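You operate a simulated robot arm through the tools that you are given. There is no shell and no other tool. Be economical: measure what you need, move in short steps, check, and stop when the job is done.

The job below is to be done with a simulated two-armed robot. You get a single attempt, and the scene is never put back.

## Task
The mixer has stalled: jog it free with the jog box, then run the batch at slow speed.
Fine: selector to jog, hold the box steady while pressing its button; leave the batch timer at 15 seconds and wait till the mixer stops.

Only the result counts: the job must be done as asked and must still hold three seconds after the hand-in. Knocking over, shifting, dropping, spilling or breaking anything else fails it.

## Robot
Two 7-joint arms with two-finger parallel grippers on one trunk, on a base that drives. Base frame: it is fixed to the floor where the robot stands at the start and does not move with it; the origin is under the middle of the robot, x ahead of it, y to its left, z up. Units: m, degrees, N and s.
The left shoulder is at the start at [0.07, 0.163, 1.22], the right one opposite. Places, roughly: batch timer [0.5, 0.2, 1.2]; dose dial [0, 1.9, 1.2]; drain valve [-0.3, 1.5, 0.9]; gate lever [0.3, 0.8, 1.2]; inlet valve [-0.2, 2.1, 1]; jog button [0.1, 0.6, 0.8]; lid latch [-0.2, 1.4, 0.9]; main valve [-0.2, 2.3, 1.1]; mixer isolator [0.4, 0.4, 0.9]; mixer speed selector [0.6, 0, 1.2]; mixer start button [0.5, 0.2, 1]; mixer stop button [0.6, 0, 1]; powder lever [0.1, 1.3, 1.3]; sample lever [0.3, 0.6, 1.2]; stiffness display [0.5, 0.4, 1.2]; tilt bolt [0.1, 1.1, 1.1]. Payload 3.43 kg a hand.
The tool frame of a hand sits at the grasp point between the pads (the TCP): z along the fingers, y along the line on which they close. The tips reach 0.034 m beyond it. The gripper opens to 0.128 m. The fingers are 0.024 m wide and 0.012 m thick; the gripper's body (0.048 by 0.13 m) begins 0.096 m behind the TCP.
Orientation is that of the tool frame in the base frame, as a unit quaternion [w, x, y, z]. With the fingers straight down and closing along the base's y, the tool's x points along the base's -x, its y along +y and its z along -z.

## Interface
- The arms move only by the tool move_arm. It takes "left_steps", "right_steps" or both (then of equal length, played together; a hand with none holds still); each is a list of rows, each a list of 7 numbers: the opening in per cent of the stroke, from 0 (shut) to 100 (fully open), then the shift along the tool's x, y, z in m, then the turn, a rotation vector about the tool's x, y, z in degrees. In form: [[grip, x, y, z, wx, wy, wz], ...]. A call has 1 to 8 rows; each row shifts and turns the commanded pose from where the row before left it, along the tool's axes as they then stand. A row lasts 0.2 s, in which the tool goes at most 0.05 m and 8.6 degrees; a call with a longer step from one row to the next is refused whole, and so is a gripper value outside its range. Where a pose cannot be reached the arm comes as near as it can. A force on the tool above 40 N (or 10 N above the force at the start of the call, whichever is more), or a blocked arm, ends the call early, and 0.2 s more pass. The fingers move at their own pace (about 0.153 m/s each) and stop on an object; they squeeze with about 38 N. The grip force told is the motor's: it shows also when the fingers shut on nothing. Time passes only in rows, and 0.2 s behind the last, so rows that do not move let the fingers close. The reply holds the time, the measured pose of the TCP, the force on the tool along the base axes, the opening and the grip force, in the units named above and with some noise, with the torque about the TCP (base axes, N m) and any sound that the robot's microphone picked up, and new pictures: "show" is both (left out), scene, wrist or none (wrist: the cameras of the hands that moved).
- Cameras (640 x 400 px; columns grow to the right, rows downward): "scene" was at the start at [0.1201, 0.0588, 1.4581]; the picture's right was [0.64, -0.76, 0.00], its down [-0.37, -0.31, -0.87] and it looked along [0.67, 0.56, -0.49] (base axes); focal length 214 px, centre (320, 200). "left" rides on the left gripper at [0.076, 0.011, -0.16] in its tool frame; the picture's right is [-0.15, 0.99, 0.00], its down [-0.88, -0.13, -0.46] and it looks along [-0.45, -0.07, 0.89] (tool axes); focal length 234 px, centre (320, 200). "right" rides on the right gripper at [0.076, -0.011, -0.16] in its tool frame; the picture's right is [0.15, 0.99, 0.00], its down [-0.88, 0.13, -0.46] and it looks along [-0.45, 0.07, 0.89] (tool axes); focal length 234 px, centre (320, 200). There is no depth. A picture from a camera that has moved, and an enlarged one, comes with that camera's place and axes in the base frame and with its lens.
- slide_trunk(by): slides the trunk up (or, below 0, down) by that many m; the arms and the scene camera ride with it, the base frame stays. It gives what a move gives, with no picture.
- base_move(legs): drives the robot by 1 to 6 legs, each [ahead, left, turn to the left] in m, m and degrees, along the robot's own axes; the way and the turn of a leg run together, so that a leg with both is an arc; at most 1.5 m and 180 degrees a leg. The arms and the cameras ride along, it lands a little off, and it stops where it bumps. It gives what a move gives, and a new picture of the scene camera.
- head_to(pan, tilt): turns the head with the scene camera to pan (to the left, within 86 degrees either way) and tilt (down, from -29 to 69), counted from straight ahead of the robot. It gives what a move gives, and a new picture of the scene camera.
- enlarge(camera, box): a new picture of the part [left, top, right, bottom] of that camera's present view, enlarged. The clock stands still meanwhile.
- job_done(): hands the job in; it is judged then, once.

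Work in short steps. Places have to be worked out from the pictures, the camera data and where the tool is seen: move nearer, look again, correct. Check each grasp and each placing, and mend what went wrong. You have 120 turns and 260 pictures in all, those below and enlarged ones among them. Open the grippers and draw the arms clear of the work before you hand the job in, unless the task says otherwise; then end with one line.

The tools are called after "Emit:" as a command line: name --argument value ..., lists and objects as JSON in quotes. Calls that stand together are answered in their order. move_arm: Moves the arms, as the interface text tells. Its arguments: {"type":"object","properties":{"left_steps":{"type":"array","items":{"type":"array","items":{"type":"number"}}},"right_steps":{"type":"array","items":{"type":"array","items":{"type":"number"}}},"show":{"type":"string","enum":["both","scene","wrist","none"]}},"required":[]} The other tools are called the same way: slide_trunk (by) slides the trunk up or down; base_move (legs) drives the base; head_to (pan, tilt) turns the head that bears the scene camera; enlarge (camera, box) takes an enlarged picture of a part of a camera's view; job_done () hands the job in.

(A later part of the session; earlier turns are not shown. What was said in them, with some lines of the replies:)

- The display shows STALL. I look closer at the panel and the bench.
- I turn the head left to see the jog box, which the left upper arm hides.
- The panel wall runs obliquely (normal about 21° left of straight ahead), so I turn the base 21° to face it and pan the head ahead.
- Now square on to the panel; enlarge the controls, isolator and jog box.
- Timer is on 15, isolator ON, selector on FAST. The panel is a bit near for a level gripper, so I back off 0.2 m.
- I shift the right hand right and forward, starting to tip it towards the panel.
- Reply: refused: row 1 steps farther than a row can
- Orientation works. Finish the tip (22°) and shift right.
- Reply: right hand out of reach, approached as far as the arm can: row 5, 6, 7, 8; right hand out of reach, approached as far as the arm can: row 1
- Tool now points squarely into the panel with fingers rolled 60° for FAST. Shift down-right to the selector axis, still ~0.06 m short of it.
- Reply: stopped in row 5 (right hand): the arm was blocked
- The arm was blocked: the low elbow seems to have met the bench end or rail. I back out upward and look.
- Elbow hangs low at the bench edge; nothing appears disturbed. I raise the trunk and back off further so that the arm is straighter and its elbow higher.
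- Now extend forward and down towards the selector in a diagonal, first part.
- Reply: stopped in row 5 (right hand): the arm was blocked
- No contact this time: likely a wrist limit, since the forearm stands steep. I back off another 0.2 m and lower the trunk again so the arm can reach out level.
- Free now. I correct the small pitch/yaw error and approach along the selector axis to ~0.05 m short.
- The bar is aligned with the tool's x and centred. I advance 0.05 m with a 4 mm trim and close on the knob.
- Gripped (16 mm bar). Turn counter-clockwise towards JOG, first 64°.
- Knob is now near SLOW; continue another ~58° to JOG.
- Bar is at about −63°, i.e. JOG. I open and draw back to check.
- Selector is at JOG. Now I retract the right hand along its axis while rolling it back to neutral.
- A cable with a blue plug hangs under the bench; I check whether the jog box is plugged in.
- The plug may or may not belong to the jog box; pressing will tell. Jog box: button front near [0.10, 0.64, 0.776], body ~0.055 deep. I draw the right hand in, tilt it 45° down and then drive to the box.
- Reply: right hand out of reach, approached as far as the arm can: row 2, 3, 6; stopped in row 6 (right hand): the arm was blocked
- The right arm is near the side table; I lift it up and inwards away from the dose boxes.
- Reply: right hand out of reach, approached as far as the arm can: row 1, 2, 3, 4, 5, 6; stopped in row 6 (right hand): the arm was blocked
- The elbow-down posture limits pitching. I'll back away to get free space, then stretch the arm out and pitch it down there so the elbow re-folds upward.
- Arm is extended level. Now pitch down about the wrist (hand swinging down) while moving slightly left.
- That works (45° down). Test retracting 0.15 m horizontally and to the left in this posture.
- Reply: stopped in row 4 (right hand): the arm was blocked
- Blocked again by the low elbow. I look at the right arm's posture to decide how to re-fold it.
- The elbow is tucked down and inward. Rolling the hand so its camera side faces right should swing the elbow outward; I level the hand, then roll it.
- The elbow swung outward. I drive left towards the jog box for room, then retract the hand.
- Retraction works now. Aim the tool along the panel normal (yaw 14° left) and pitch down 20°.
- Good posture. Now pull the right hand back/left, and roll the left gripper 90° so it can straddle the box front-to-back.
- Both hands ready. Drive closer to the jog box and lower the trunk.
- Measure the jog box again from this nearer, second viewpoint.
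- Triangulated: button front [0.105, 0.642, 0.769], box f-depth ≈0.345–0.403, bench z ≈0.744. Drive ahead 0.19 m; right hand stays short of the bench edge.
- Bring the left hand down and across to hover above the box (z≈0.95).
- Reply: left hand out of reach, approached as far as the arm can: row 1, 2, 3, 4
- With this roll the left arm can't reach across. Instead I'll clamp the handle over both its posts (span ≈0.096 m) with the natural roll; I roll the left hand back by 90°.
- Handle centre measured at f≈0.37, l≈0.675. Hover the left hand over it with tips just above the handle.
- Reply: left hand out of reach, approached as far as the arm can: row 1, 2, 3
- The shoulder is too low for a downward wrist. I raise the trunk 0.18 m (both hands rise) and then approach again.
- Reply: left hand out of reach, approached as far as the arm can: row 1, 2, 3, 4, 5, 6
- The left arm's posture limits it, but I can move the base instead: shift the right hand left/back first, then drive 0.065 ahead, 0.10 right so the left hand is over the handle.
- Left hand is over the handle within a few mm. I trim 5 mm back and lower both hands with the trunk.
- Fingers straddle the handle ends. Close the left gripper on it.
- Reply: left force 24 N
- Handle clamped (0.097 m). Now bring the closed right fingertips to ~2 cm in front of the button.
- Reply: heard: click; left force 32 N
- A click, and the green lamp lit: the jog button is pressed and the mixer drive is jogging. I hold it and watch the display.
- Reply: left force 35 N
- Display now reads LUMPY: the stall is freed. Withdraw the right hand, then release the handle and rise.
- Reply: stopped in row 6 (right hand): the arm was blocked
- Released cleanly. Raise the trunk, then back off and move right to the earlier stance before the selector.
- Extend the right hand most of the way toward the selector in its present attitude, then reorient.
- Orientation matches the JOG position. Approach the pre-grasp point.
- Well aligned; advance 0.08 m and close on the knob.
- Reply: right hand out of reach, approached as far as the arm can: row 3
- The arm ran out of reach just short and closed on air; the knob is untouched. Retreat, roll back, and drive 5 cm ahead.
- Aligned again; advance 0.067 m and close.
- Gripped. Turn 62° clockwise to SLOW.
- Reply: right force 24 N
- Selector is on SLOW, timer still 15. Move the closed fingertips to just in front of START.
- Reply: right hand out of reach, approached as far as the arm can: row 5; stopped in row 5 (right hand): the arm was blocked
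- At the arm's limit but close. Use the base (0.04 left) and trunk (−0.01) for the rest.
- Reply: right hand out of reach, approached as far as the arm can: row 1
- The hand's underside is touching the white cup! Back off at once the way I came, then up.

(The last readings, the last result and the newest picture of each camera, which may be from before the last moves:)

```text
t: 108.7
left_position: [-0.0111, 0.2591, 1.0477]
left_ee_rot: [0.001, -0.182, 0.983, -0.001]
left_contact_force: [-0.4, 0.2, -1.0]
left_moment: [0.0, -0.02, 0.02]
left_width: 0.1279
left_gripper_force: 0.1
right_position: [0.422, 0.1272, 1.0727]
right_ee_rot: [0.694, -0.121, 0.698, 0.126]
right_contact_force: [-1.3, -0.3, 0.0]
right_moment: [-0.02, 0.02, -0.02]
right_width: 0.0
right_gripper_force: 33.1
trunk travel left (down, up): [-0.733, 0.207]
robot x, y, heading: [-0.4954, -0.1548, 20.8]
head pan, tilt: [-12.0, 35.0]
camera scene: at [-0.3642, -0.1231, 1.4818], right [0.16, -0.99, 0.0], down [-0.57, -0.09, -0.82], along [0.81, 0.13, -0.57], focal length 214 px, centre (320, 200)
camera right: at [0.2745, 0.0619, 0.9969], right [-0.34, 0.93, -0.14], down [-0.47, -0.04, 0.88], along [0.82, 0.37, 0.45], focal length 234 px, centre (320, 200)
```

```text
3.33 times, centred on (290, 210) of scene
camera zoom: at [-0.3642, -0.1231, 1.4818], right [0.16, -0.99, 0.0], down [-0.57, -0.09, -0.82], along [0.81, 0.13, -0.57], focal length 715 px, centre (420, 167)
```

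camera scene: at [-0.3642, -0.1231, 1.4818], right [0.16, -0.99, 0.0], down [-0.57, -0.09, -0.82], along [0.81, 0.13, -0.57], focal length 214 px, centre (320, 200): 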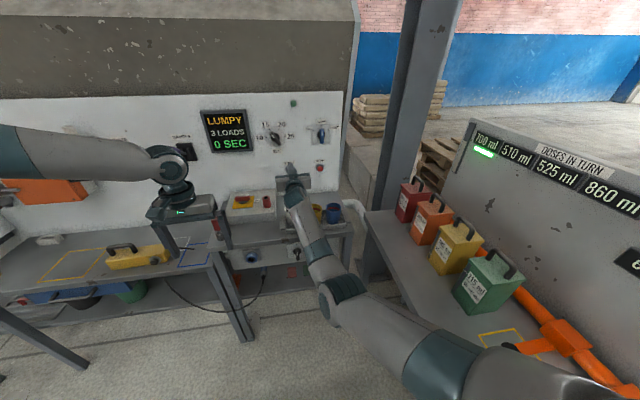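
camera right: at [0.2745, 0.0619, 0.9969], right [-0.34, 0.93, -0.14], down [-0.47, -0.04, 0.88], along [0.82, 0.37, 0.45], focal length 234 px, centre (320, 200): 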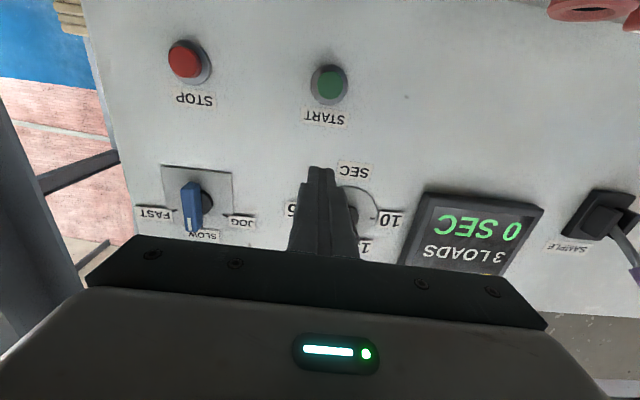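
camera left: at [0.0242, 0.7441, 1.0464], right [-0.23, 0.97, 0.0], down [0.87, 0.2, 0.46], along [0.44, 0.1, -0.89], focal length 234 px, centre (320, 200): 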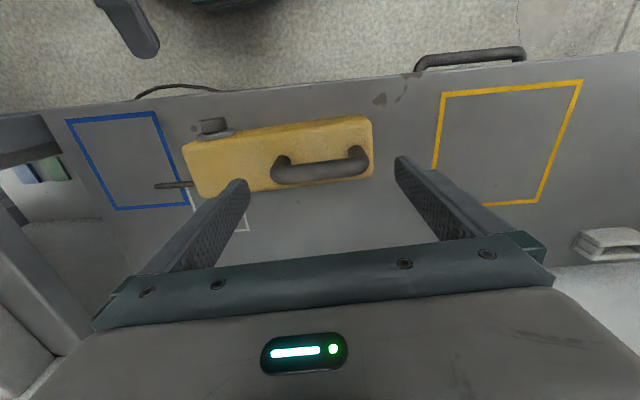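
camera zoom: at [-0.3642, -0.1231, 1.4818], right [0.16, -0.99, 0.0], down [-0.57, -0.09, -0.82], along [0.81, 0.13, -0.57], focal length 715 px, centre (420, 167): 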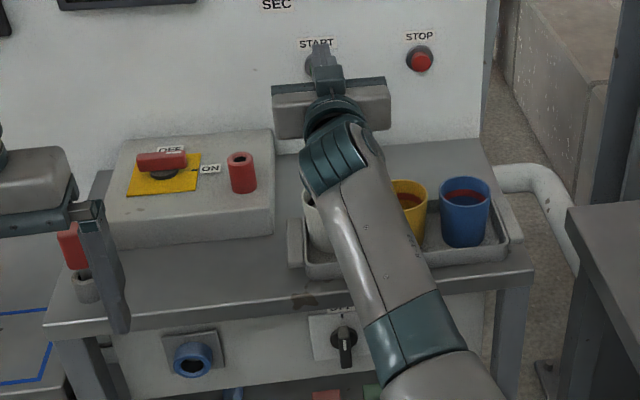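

The cup still stands upright in its tray. The camera under the hand is the problem, so I retract and roll −90° (camera to the right side), then pitch down 30° to press START from above.

Emit:
move_arm --right_steps '[[0, -0.02, 0, -0.03, 0, 0, 0], [0, 0, 0, 0, 0, 0, -8], [0, 0, 0, 0, 0, 0, -8], [0, 0, 0, 0, 0, 0, -8], [0, 0, 0, 0, 0, 0, -8], [0, 0, 0, 0, 0, 0, -8], [0, 0, 0, 0, 0, 0, -8], [0, 0, 0, 0, 0, 0, -8]]' --show "none"

Emit:
move_arm --right_steps '[[0, 0, 0, 0, 0, 0, -8], [0, 0, 0, 0, 0, 0, -8], [0, 0, 0, 0, 0, 0, -8], [0, 0, 0, 0, 0, 0, -8], [0, 0, -0.01, 0, -7, 0, 0], [0, 0, -0.01, 0, -7, 0, 0], [0, 0, -0.01, 0, -7, 0, 0]]' --show "both"

```text
t: 110.5
left_position: [-0.0105, 0.2598, 1.0473]
left_ee_rot: [0.001, -0.183, 0.983, -0.001]
left_contact_force: [0.0, 0.3, -0.4]
left_moment: [0.01, 0.0, 0.02]
left_width: 0.1283
left_gripper_force: 0.2
right_position: [0.394, 0.115, 1.0934]
right_ee_rot: [0.672, -0.436, 0.559, -0.215]
right_contact_force: [-0.6, -1.1, 0.8]
right_moment: [-0.04, 0.01, 0.02]
right_width: 0.0
right_gripper_force: 32.8
trunk travel left (down, up): [-0.733, 0.207]
robot x, y, heading: [-0.497, -0.1561, 21.2]
head pan, tilt: [-12.0, 35.0]
```

```text
t: 112.1
left_position: [-0.01, 0.2598, 1.047]
left_ee_rot: [0.0, -0.183, 0.983, -0.001]
left_contact_force: [-1.0, 0.0, -0.4]
left_moment: [0.0, 0.0, -0.02]
left_width: 0.128
left_gripper_force: 0.1
right_position: [0.3965, 0.1171, 1.1238]
right_ee_rot: [-0.472, 0.67, -0.482, 0.308]
right_contact_force: [0.5, -0.4, 0.6]
right_moment: [0.03, 0.02, 0.0]
right_width: 0.0
right_gripper_force: 33.0
trunk travel left (down, up): [-0.733, 0.207]
robot x, y, heading: [-0.497, -0.1556, 20.9]
head pan, tilt: [-12.0, 35.0]
camera scene: at [-0.3635, -0.1227, 1.4817], right [0.16, -0.99, 0.0], down [-0.57, -0.09, -0.82], along [0.81, 0.13, -0.57], focal length 214 px, centre (320, 200)
camera right: at [0.2877, -0.005, 1.1876], right [-0.3, -0.23, -0.93], down [-0.75, 0.66, 0.08], along [0.59, 0.72, -0.37], focal length 234 px, centre (320, 200)
```

scene: 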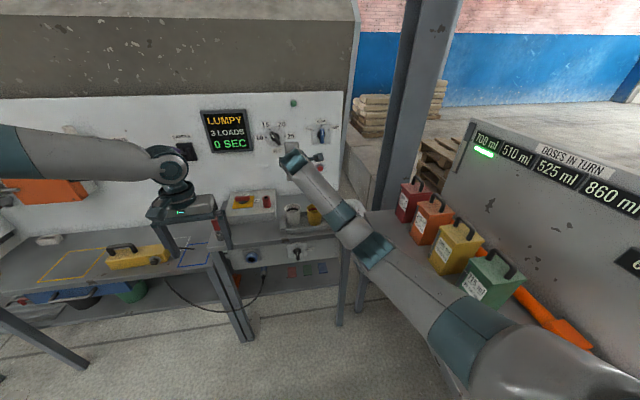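
right: 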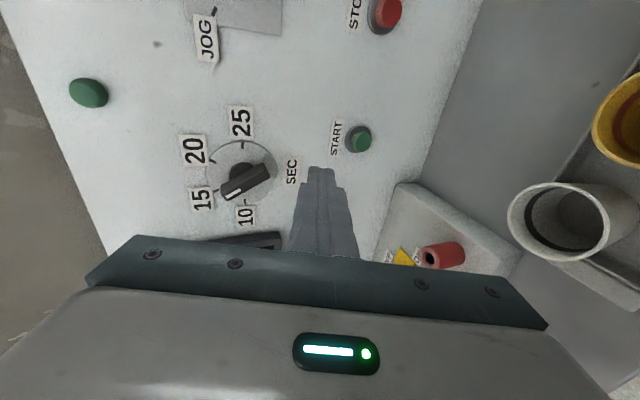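

Clear view: cups upright, START at [0.534, 0.166, 1.008] confirmed. Move tips to ~2.5 cm short of it.

Emit:
move_arm --right_steps '[[0, 0, 0.0242, 0.039, 0, 0, 0], [0, 0, 0.0242, 0.039, 0, 0, 0], [0, 0, 0.0242, 0.039, 0, 0, 0]]' --show "both"

```text
t: 112.9
left_position: [-0.0112, 0.2617, 1.0461]
left_ee_rot: [0.0, -0.182, 0.983, -0.002]
left_contact_force: [0.1, 0.2, -0.4]
left_moment: [-0.04, -0.02, 0.0]
left_width: 0.128
left_gripper_force: 0.1
right_position: [0.4733, 0.1505, 1.0108]
right_ee_rot: [-0.473, 0.67, -0.482, 0.309]
right_contact_force: [0.0, 1.4, -0.3]
right_moment: [0.01, -0.06, -0.03]
right_width: 0.0001
right_gripper_force: 33.3
trunk travel left (down, up): [-0.733, 0.207]
robot x, y, heading: [-0.4981, -0.1549, 21.0]
head pan, tilt: [-12.0, 35.0]
camera scene: at [-0.3638, -0.1212, 1.4817], right [0.16, -0.99, 0.0], down [-0.57, -0.09, -0.82], along [0.81, 0.13, -0.57], focal length 214 px, centre (320, 200)
camera right: at [0.3641, 0.0277, 1.0759], right [-0.3, -0.22, -0.93], down [-0.75, 0.66, 0.08], along [0.6, 0.72, -0.37], focal length 234 px, centre (320, 200)
```

scene: 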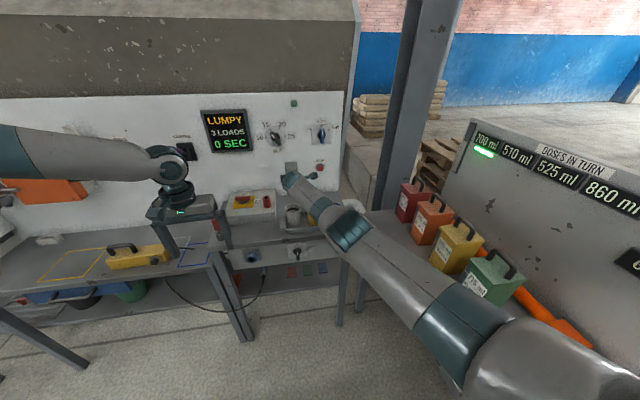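
right: 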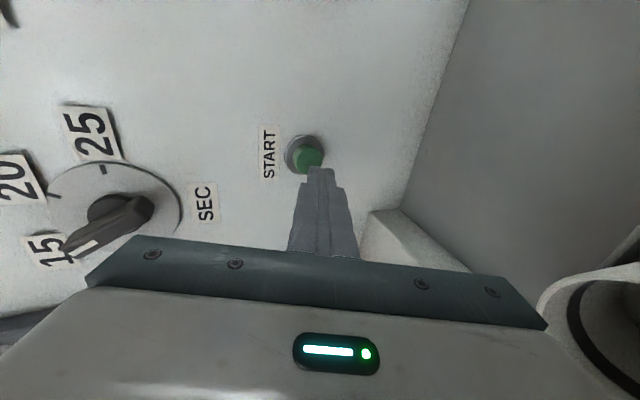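

Aligned just short of START. Push forward horizontally in small steps.

Emit:
move_arm --right_steps '[[0, 0, -0.008, 0.012, 0, 0, 0], [0, 0, -0.005, 0.012, 0, 0, 0], [0, 0, -0.004, 0.01, 0, 0, 0]]' --show "both"

```text
t: 113.7
left_position: [-0.011, 0.2599, 1.0464]
left_ee_rot: [0.0, -0.182, 0.983, 0.0]
left_contact_force: [-0.1, -0.6, 0.8]
left_moment: [-0.01, -0.01, 0.01]
left_width: 0.1279
left_gripper_force: 0.1
right_position: [0.4803, 0.1504, 1.0137]
right_ee_rot: [-0.473, 0.669, -0.482, 0.309]
right_contact_force: [0.8, 0.9, -0.3]
right_moment: [0.0, -0.04, 0.0]
right_width: 0.0
right_gripper_force: 33.1
right hand out of reach, approached as far as the arm can: row 1, 2, 3
trunk travel left (down, up): [-0.733, 0.207]
robot x, y, heading: [-0.4982, -0.1556, 20.9]
head pan, tilt: [-12.0, 35.0]
camera scene: at [-0.3634, -0.1232, 1.4818], right [0.16, -0.99, 0.0], down [-0.57, -0.09, -0.82], along [0.81, 0.13, -0.57], focal length 214 px, centre (320, 200)
camera right: at [0.3704, 0.0285, 1.0781], right [-0.3, -0.22, -0.93], down [-0.75, 0.66, 0.08], along [0.59, 0.72, -0.36], focal length 234 px, centre (320, 200)
```

scene: 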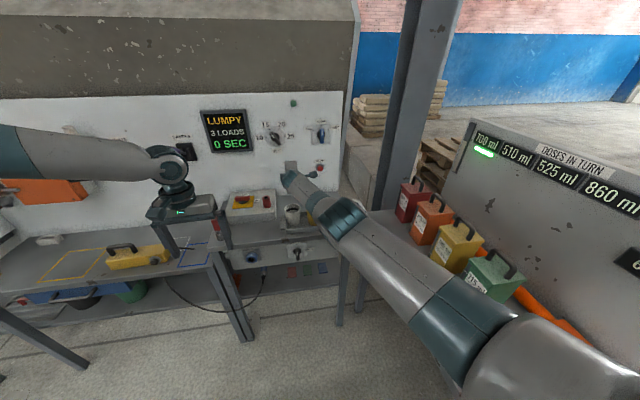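
right: 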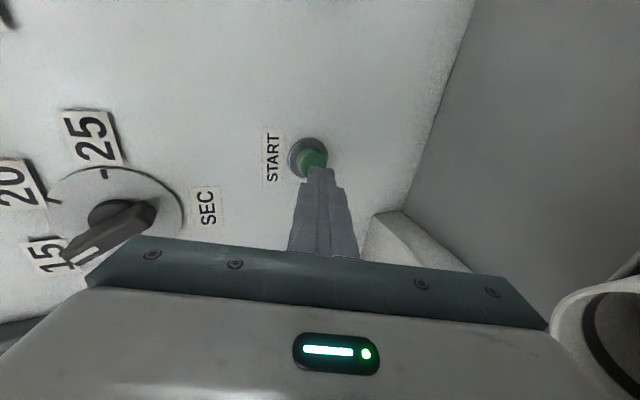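

Arm fully extended. I retract the hand 5 cm, drive 7 cm ahead, and press with the arm.

Emit:
move_arm --right_steps '[[0, 0, 0.008, -0.025, 0, 0, 0], [0, 0, 0.008, -0.025, 0, 0, 0], [0, 0, 0.008, -0.02, 0, 0, 0]]' --show "none"

Emit:
base_move --legs '[[0.07, 0, 0]]'

Emit:
move_arm --right_steps '[[0, 0, 0, 0, 0, 0, 0]]' --show "wrist"

```text
t: 114.5
left_position: [-0.0095, 0.2598, 1.0463]
left_ee_rot: [-0.001, -0.182, 0.983, -0.001]
left_contact_force: [0.5, -0.2, 0.6]
left_moment: [0.01, 0.04, -0.02]
left_width: 0.1279
left_gripper_force: 0.0
right_position: [0.4103, 0.1241, 1.0159]
right_ee_rot: [-0.473, 0.669, -0.484, 0.309]
right_contact_force: [0.3, -1.2, -0.3]
right_moment: [-0.05, 0.03, 0.02]
right_width: 0.0
right_gripper_force: 33.0
trunk travel left (down, up): [-0.733, 0.207]
robot x, y, heading: [-0.4964, -0.1557, 21.0]
head pan, tilt: [-12.0, 35.0]
```

```text
t: 115.5
left_position: [0.0525, 0.2854, 1.0485]
left_ee_rot: [0.001, -0.184, 0.983, 0.0]
left_contact_force: [-0.7, -0.2, 0.1]
left_moment: [0.02, 0.03, 0.0]
left_width: 0.1279
left_gripper_force: 0.0
right_position: [0.4734, 0.1515, 1.0163]
right_ee_rot: [-0.474, 0.67, -0.482, 0.307]
right_contact_force: [0.9, -0.5, 0.4]
right_moment: [0.03, -0.01, -0.03]
right_width: 0.0002
right_gripper_force: 33.4
trunk travel left (down, up): [-0.733, 0.207]
robot x, y, heading: [-0.4333, -0.1305, 21.3]
head pan, tilt: [-12.0, 35.0]
camera scene: at [-0.301, -0.0988, 1.4821], right [0.16, -0.99, 0.0], down [-0.57, -0.09, -0.82], along [0.81, 0.13, -0.57], focal length 214 px, centre (320, 200)
```

scene: 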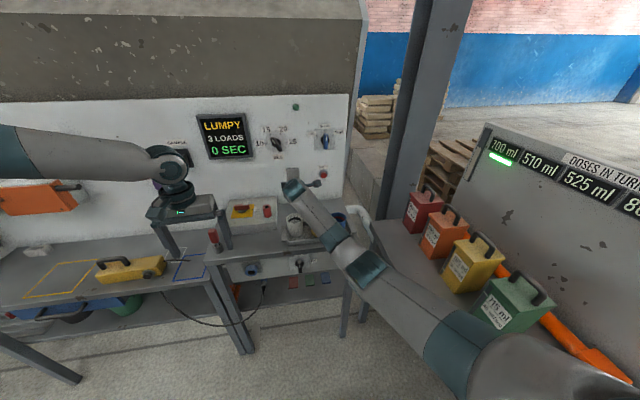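

```text
t: 116.0
left_position: [0.0503, 0.2852, 1.0495]
left_ee_rot: [0.003, -0.183, 0.983, -0.001]
left_contact_force: [-0.3, 0.7, -0.2]
left_moment: [0.05, -0.04, -0.02]
left_width: 0.1278
left_gripper_force: 0.0
right_position: [0.4713, 0.151, 1.0184]
right_ee_rot: [-0.474, 0.67, -0.481, 0.309]
right_contact_force: [-0.5, 0.4, 0.5]
right_moment: [-0.03, 0.01, -0.01]
right_width: 0.0
right_gripper_force: 32.9
trunk travel left (down, up): [-0.733, 0.207]
robot x, y, heading: [-0.4334, -0.1302, 21.2]
head pan, tilt: [-12.0, 35.0]
camera right: at [0.3621, 0.0276, 1.0826], right [-0.3, -0.22, -0.93], down [-0.75, 0.66, 0.08], along [0.59, 0.72, -0.36], focal length 234 px, centre (320, 200)
```

right: 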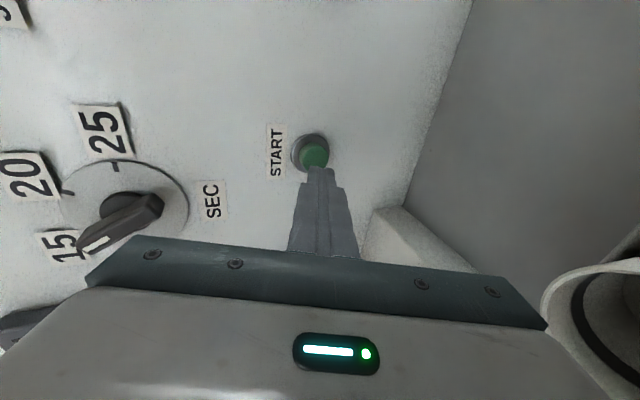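

Aligned with slack now. Press.

Emit:
move_arm --right_steps '[[0, 0, -0.002, 0.013, 0, 0, 0], [0, 0, -0.002, 0.013, 0, 0, 0], [0, 0, -0.002, 0.011, 0, 0, 0]]' --show "both"

```text
t: 116.8
left_position: [0.0486, 0.2829, 1.0504]
left_ee_rot: [0.004, -0.183, 0.983, 0.001]
left_contact_force: [0.9, -0.9, 0.4]
left_moment: [-0.02, -0.01, 0.02]
left_width: 0.1276
left_gripper_force: 0.0
right_position: [0.502, 0.1611, 1.0097]
right_ee_rot: [-0.473, 0.67, -0.482, 0.309]
right_contact_force: [-37.7, -17.4, 1.0]
right_moment: [-0.02, 0.07, -0.29]
right_width: 0.0
right_gripper_force: 33.1
trunk travel left (down, up): [-0.733, 0.207]
robot x, y, heading: [-0.4326, -0.128, 21.3]
head pan, tilt: [-12.0, 35.0]
heard: click
camera scene: at [-0.3055, -0.1011, 1.4823], right [0.16, -0.99, 0.0], down [-0.56, -0.09, -0.82], along [0.81, 0.13, -0.57], focal length 214 px, centre (320, 200)
camera right: at [0.3937, 0.0392, 1.0745], right [-0.3, -0.22, -0.93], down [-0.75, 0.66, 0.08], along [0.59, 0.72, -0.36], focal length 234 px, centre (320, 200)
```

scene: 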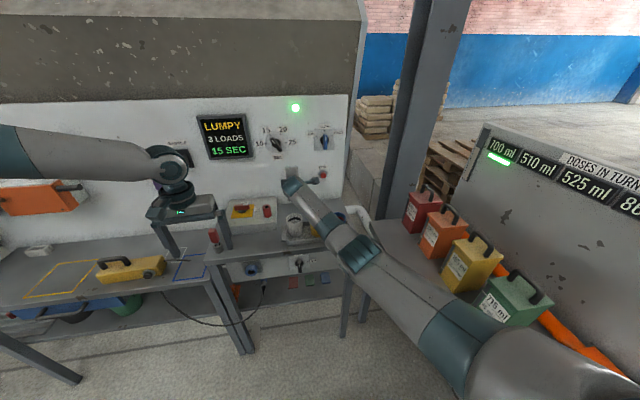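
right: 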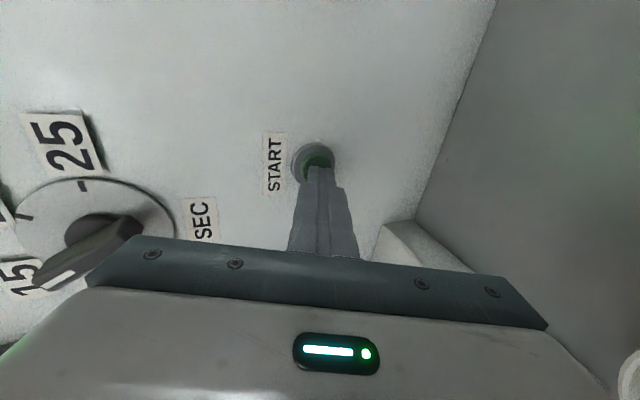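

Click, lamp lit, "15 SEC" counting: the batch runs. Withdraw the hand back and up.

Emit:
move_arm --right_steps '[[0, 0, 0.004, -0.03, 0, 0, 0], [0, 0, -0.005, -0.04, 0, 0, 0], [0, 0, -0.02, -0.035, 0, 0, 0], [0, 0, -0.02, -0.035, 0, 0, 0], [50, 0, 0, 0, 0, 0, 0], [100, 0, 0, 0, 0, 0, 0], [100, 0, 0, 0, 0, 0, 0]]' --show "scene"

```text
t: 118.3
left_position: [0.052, 0.2849, 1.0476]
left_ee_rot: [0.001, -0.183, 0.983, 0.0]
left_contact_force: [-0.2, -0.2, -0.5]
left_moment: [0.01, 0.03, 0.04]
left_width: 0.1277
left_gripper_force: 0.0
right_position: [0.4005, 0.1195, 1.0974]
right_ee_rot: [-0.474, 0.67, -0.481, 0.308]
right_contact_force: [0.7, 0.6, 0.0]
right_moment: [0.02, -0.01, 0.04]
right_width: 0.128
right_gripper_force: 0.1
trunk travel left (down, up): [-0.733, 0.207]
robot x, y, heading: [-0.4308, -0.127, 21.2]
head pan, tilt: [-12.0, 35.0]
camera scene: at [-0.3, -0.0985, 1.4818], right [0.16, -0.99, 0.0], down [-0.57, -0.09, -0.82], along [0.81, 0.13, -0.57], focal length 214 px, centre (320, 200)
```

scene: 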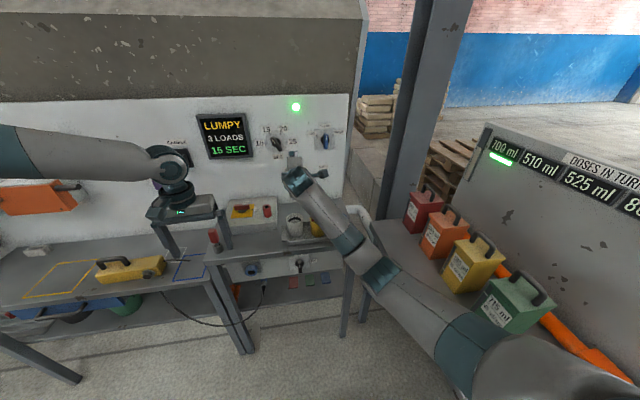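

Draw both hands clear by backing the base away, then check the cups and the display while waiting.

Emit:
base_move --legs '[[-0.3, 0, 0]]'

Emit:
enlarge --camera "scene" --box '[180, 90, 400, 270]'

```text
t: 120.4
left_position: [-0.2238, 0.1775, 1.0466]
left_ee_rot: [0.0, -0.182, 0.983, -0.001]
left_contact_force: [0.0, 0.0, -0.5]
left_moment: [-0.02, -0.01, -0.02]
left_width: 0.1281
left_gripper_force: 0.0
right_position: [0.1244, 0.011, 1.0957]
right_ee_rot: [-0.473, 0.67, -0.482, 0.308]
right_contact_force: [-0.4, -0.2, 0.2]
right_moment: [0.01, 0.0, 0.02]
right_width: 0.128
right_gripper_force: 0.0
trunk travel left (down, up): [-0.733, 0.207]
robot x, y, heading: [-0.7128, -0.2329, 21.1]
head pan, tilt: [-12.0, 35.0]
camera scene: at [-0.5766, -0.2053, 1.4817], right [0.16, -0.99, 0.0], down [-0.57, -0.09, -0.82], along [0.81, 0.13, -0.57], focal length 214 px, centre (320, 200)
```

scene: 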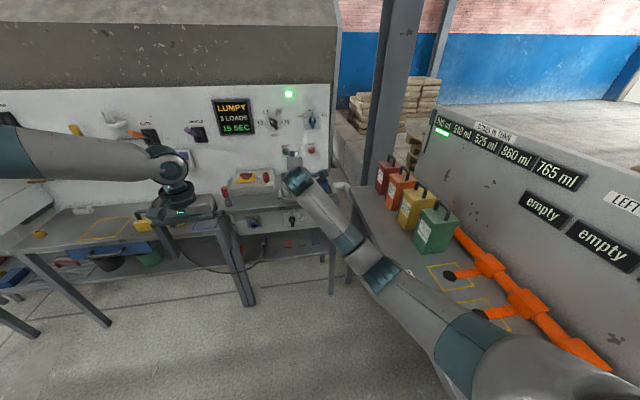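

```text
2.22 times, centred on (290, 180) of scene
camera zoom: at [-0.5766, -0.2053, 1.4817], right [0.16, -0.99, 0.0], down [-0.57, -0.09, -0.82], along [0.81, 0.13, -0.57], focal length 477 px, centre (387, 244)
```

zoom: 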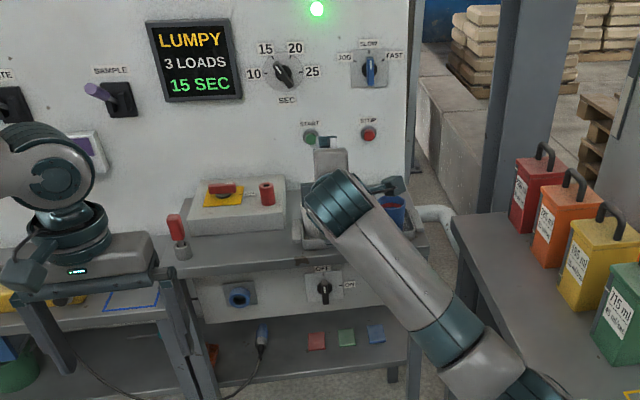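

Keep waiting; move a bit further back and left for a look at the cups.

Emit:
base_move --legs '[[-0.1, 0.3, 0], [0, 0.2, 0]]'

Emit:
enlarge --camera "scene" --box '[200, 90, 440, 270]'

Emit:
move_arm --right_steps '[[100, 0, 0, 0, 0, 0, 0], [100, 0, 0, 0, 0, 0, 0], [100, 0, 0, 0, 0, 0, 0], [100, 0, 0, 0, 0, 0, 0], [100, 0, 0, 0, 0, 0, 0], [100, 0, 0, 0, 0, 0, 0], [100, 0, 0, 0, 0, 0, 0], [100, 0, 0, 0, 0, 0, 0]]' --show "none"

Emit:
move_arm --right_steps '[[100, 0, 0, 0, 0, 0, 0], [100, 0, 0, 0, 0, 0, 0], [100, 0, 0, 0, 0, 0, 0], [100, 0, 0, 0, 0, 0, 0], [100, 0, 0, 0, 0, 0, 0], [100, 0, 0, 0, 0, 0, 0], [100, 0, 0, 0, 0, 0, 0], [100, 0, 0, 0, 0, 0, 0]]' --show "none"

Emit:
move_arm --right_steps '[[100, 0, 0, 0, 0, 0, 0], [100, 0, 0, 0, 0, 0, 0], [100, 0, 0, 0, 0, 0, 0], [100, 0, 0, 0, 0, 0, 0], [100, 0, 0, 0, 0, 0, 0], [100, 0, 0, 0, 0, 0, 0], [100, 0, 0, 0, 0, 0, 0], [100, 0, 0, 0, 0, 0, 0]]' --show "none"

Emit:
move_arm --right_steps '[[100, 0, 0, 0, 0, 0, 0], [100, 0, 0, 0, 0, 0, 0], [100, 0, 0, 0, 0, 0, 0], [100, 0, 0, 0, 0, 0, 0], [100, 0, 0, 0, 0, 0, 0], [100, 0, 0, 0, 0, 0, 0], [100, 0, 0, 0, 0, 0, 0], [100, 0, 0, 0, 0, 0, 0]]' --show "scene"

```text
t: 123.7
left_position: [-0.4976, 0.6131, 1.0469]
left_ee_rot: [-0.001, -0.183, 0.983, -0.001]
left_contact_force: [0.4, 0.6, 0.1]
left_moment: [0.0, -0.02, -0.03]
left_width: 0.1281
left_gripper_force: 0.0
right_position: [-0.1492, 0.4459, 1.0961]
right_ee_rot: [-0.473, 0.67, -0.482, 0.308]
right_contact_force: [-0.3, 0.5, 0.1]
right_moment: [-0.01, 0.02, 0.02]
right_width: 0.1281
right_gripper_force: 0.1
trunk travel left (down, up): [-0.733, 0.207]
robot x, y, heading: [-0.984, 0.1958, 20.9]
head pan, tilt: [-12.0, 35.0]
camera scene: at [-0.8501, 0.2297, 1.4818], right [0.16, -0.99, 0.0], down [-0.57, -0.09, -0.82], along [0.81, 0.13, -0.57], focal length 214 px, centre (320, 200)
```

scene: 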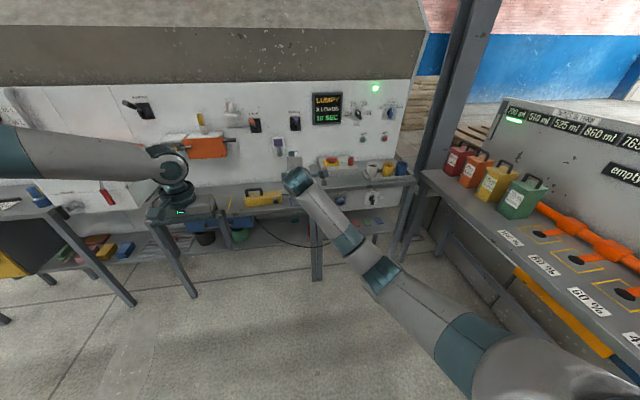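

```text
2.22 times, centred on (320, 180) of scene
camera zoom: at [-0.8501, 0.2297, 1.4818], right [0.16, -0.99, 0.0], down [-0.57, -0.09, -0.82], along [0.81, 0.13, -0.57], focal length 477 px, centre (320, 244)
```

zoom: 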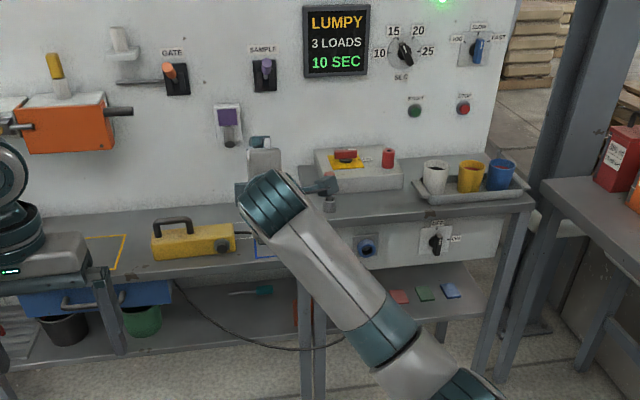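

```text
t: 125.5
left_position: [-0.4981, 0.6148, 1.0475]
left_ee_rot: [0.0, -0.182, 0.983, -0.001]
left_contact_force: [0.0, -0.3, -0.2]
left_moment: [0.03, -0.01, -0.01]
left_width: 0.128
left_gripper_force: 0.1
right_position: [-0.1501, 0.4476, 1.0972]
right_ee_rot: [-0.474, 0.669, -0.482, 0.308]
right_contact_force: [0.0, -0.1, -0.1]
right_moment: [-0.02, 0.01, 0.02]
right_width: 0.1279
right_gripper_force: 0.0
trunk travel left (down, up): [-0.733, 0.207]
robot x, y, heading: [-0.9825, 0.1982, 21.1]
head pan, tilt: [-12.0, 35.0]
```

```text
t: 127.3
left_position: [-0.4984, 0.6132, 1.0458]
left_ee_rot: [0.0, -0.182, 0.983, -0.001]
left_contact_force: [-0.8, -0.2, 0.3]
left_moment: [0.01, 0.03, 0.02]
left_width: 0.1279
left_gripper_force: 0.0
right_position: [-0.1498, 0.4465, 1.0965]
right_ee_rot: [-0.474, 0.67, -0.482, 0.308]
right_contact_force: [-0.5, -0.2, 0.5]
right_moment: [0.01, -0.01, 0.0]
right_width: 0.1279
right_gripper_force: 0.1
trunk travel left (down, up): [-0.733, 0.207]
robot x, y, heading: [-0.9834, 0.2011, 21.1]
head pan, tilt: [-12.0, 35.0]
```

```text
t: 129.1
left_position: [-0.4974, 0.6136, 1.048]
left_ee_rot: [0.0, -0.182, 0.983, -0.002]
left_contact_force: [0.3, 0.5, 0.8]
left_moment: [0.02, -0.04, 0.0]
left_width: 0.1281
left_gripper_force: 0.0
right_position: [-0.1487, 0.4464, 1.0967]
right_ee_rot: [-0.473, 0.67, -0.482, 0.309]
right_contact_force: [0.9, 1.1, -0.4]
right_moment: [-0.01, 0.01, -0.01]
right_width: 0.1281
right_gripper_force: 0.1
trunk travel left (down, up): [-0.733, 0.207]
robot x, y, heading: [-0.9851, 0.2004, 21.0]
head pan, tilt: [-12.0, 35.0]
```

```text
t: 130.9
left_position: [-0.4976, 0.6136, 1.047]
left_ee_rot: [0.0, -0.182, 0.983, -0.001]
left_contact_force: [-0.3, -0.6, 0.0]
left_moment: [-0.02, 0.0, -0.02]
left_width: 0.1279
left_gripper_force: 0.0
right_position: [-0.149, 0.4475, 1.0978]
right_ee_rot: [-0.474, 0.67, -0.482, 0.309]
right_contact_force: [-0.4, -0.4, 0.6]
right_moment: [0.01, 0.01, -0.01]
right_width: 0.1281
right_gripper_force: 0.1
trunk travel left (down, up): [-0.733, 0.207]
robot x, y, heading: [-0.9807, 0.1993, 20.9]
head pan, tilt: [-12.0, 35.0]
camera scene: at [-0.8503, 0.2303, 1.4818], right [0.16, -0.99, 0.0], down [-0.57, -0.09, -0.82], along [0.81, 0.13, -0.57], focal length 214 px, centre (320, 200)
```

scene: 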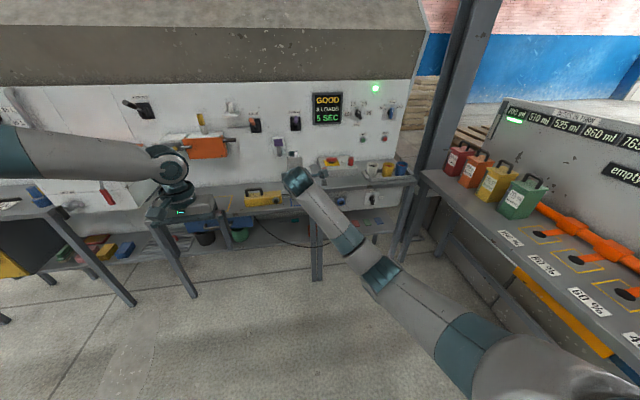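

Cups all stand; display says GOOD, 5 s left. Wait for it to stop.

Emit:
move_arm --right_steps '[[100, 0, 0, 0, 0, 0, 0], [100, 0, 0, 0, 0, 0, 0], [100, 0, 0, 0, 0, 0, 0], [100, 0, 0, 0, 0, 0, 0], [100, 0, 0, 0, 0, 0, 0], [100, 0, 0, 0, 0, 0, 0], [100, 0, 0, 0, 0, 0, 0], [100, 0, 0, 0, 0, 0, 0]]' --show "none"

Emit:
move_arm --right_steps '[[100, 0, 0, 0, 0, 0, 0], [100, 0, 0, 0, 0, 0, 0], [100, 0, 0, 0, 0, 0, 0], [100, 0, 0, 0, 0, 0, 0], [100, 0, 0, 0, 0, 0, 0], [100, 0, 0, 0, 0, 0, 0], [100, 0, 0, 0, 0, 0, 0], [100, 0, 0, 0, 0, 0, 0]]' --show "none"

Emit:
move_arm --right_steps '[[100, 0, 0, 0, 0, 0, 0], [100, 0, 0, 0, 0, 0, 0], [100, 0, 0, 0, 0, 0, 0], [100, 0, 0, 0, 0, 0, 0], [100, 0, 0, 0, 0, 0, 0], [100, 0, 0, 0, 0, 0, 0], [100, 0, 0, 0, 0, 0, 0], [100, 0, 0, 0, 0, 0, 0]]' --show "none"

Emit:
enlarge --camera "scene" --box '[220, 70, 460, 220]'

```text
t: 132.7
left_position: [-0.4973, 0.6121, 1.0469]
left_ee_rot: [0.0, -0.183, 0.983, -0.001]
left_contact_force: [0.1, -0.3, 0.1]
left_moment: [-0.03, -0.02, -0.01]
left_width: 0.128
left_gripper_force: 0.0
right_position: [-0.149, 0.4472, 1.0971]
right_ee_rot: [-0.474, 0.67, -0.482, 0.308]
right_contact_force: [0.0, -0.1, -0.1]
right_moment: [-0.02, -0.02, -0.01]
right_width: 0.1277
right_gripper_force: 0.0
trunk travel left (down, up): [-0.733, 0.207]
robot x, y, heading: [-0.9864, 0.1995, 20.9]
head pan, tilt: [-12.0, 35.0]
```

```text
t: 134.5
left_position: [-0.4979, 0.613, 1.0473]
left_ee_rot: [0.0, -0.182, 0.983, -0.001]
left_contact_force: [0.7, 0.1, 0.1]
left_moment: [0.0, 0.02, -0.01]
left_width: 0.1282
left_gripper_force: 0.0
right_position: [-0.1503, 0.4467, 1.0978]
right_ee_rot: [-0.474, 0.669, -0.482, 0.309]
right_contact_force: [-1.1, 0.7, -1.0]
right_moment: [0.0, 0.0, 0.03]
right_width: 0.1279
right_gripper_force: 0.0
trunk travel left (down, up): [-0.733, 0.207]
robot x, y, heading: [-0.9837, 0.1983, 21.1]
head pan, tilt: [-12.0, 35.0]
```

```text
t: 136.3
left_position: [-0.4981, 0.6133, 1.0462]
left_ee_rot: [0.001, -0.182, 0.983, -0.001]
left_contact_force: [0.1, -0.5, -0.2]
left_moment: [-0.04, 0.01, 0.03]
left_width: 0.1279
left_gripper_force: 0.0
right_position: [-0.1504, 0.4474, 1.0965]
right_ee_rot: [-0.474, 0.669, -0.482, 0.309]
right_contact_force: [-0.6, -0.3, 0.2]
right_moment: [-0.05, 0.0, 0.0]
right_width: 0.1279
right_gripper_force: 0.1
trunk travel left (down, up): [-0.733, 0.207]
robot x, y, heading: [-0.9855, 0.2009, 21.2]
head pan, tilt: [-12.0, 35.0]
```

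```text
2.67 times, centred on (340, 145) of scene
camera zoom: at [-0.8503, 0.2303, 1.4818], right [0.16, -0.99, 0.0], down [-0.57, -0.09, -0.82], along [0.81, 0.13, -0.57], focal length 572 px, centre (267, 347)
```

zoom: 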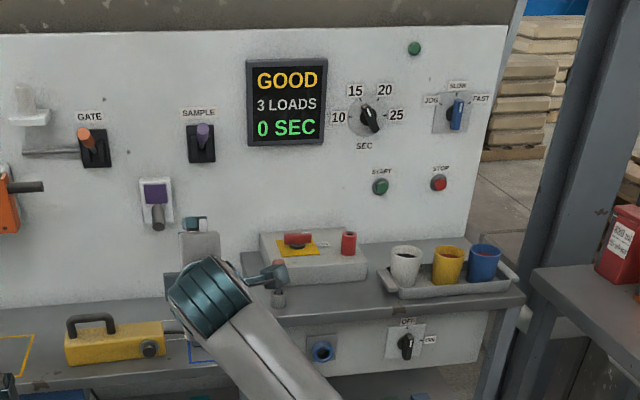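

The display shows GOOD and 0 SEC, the lamp is off, the selector is on SLOW and the timer on 15. Everything stands in place and the arms are clear, so I hand it in.

Emit:
job_done

```text
The job is handed in.
```

I freed the mixer with the jog box and ran the batch at slow for 15 seconds; it has stopped and the display reads GOOD. While I was reaching for START, the right hand touched the white cup, but the cup stayed upright in its tray.
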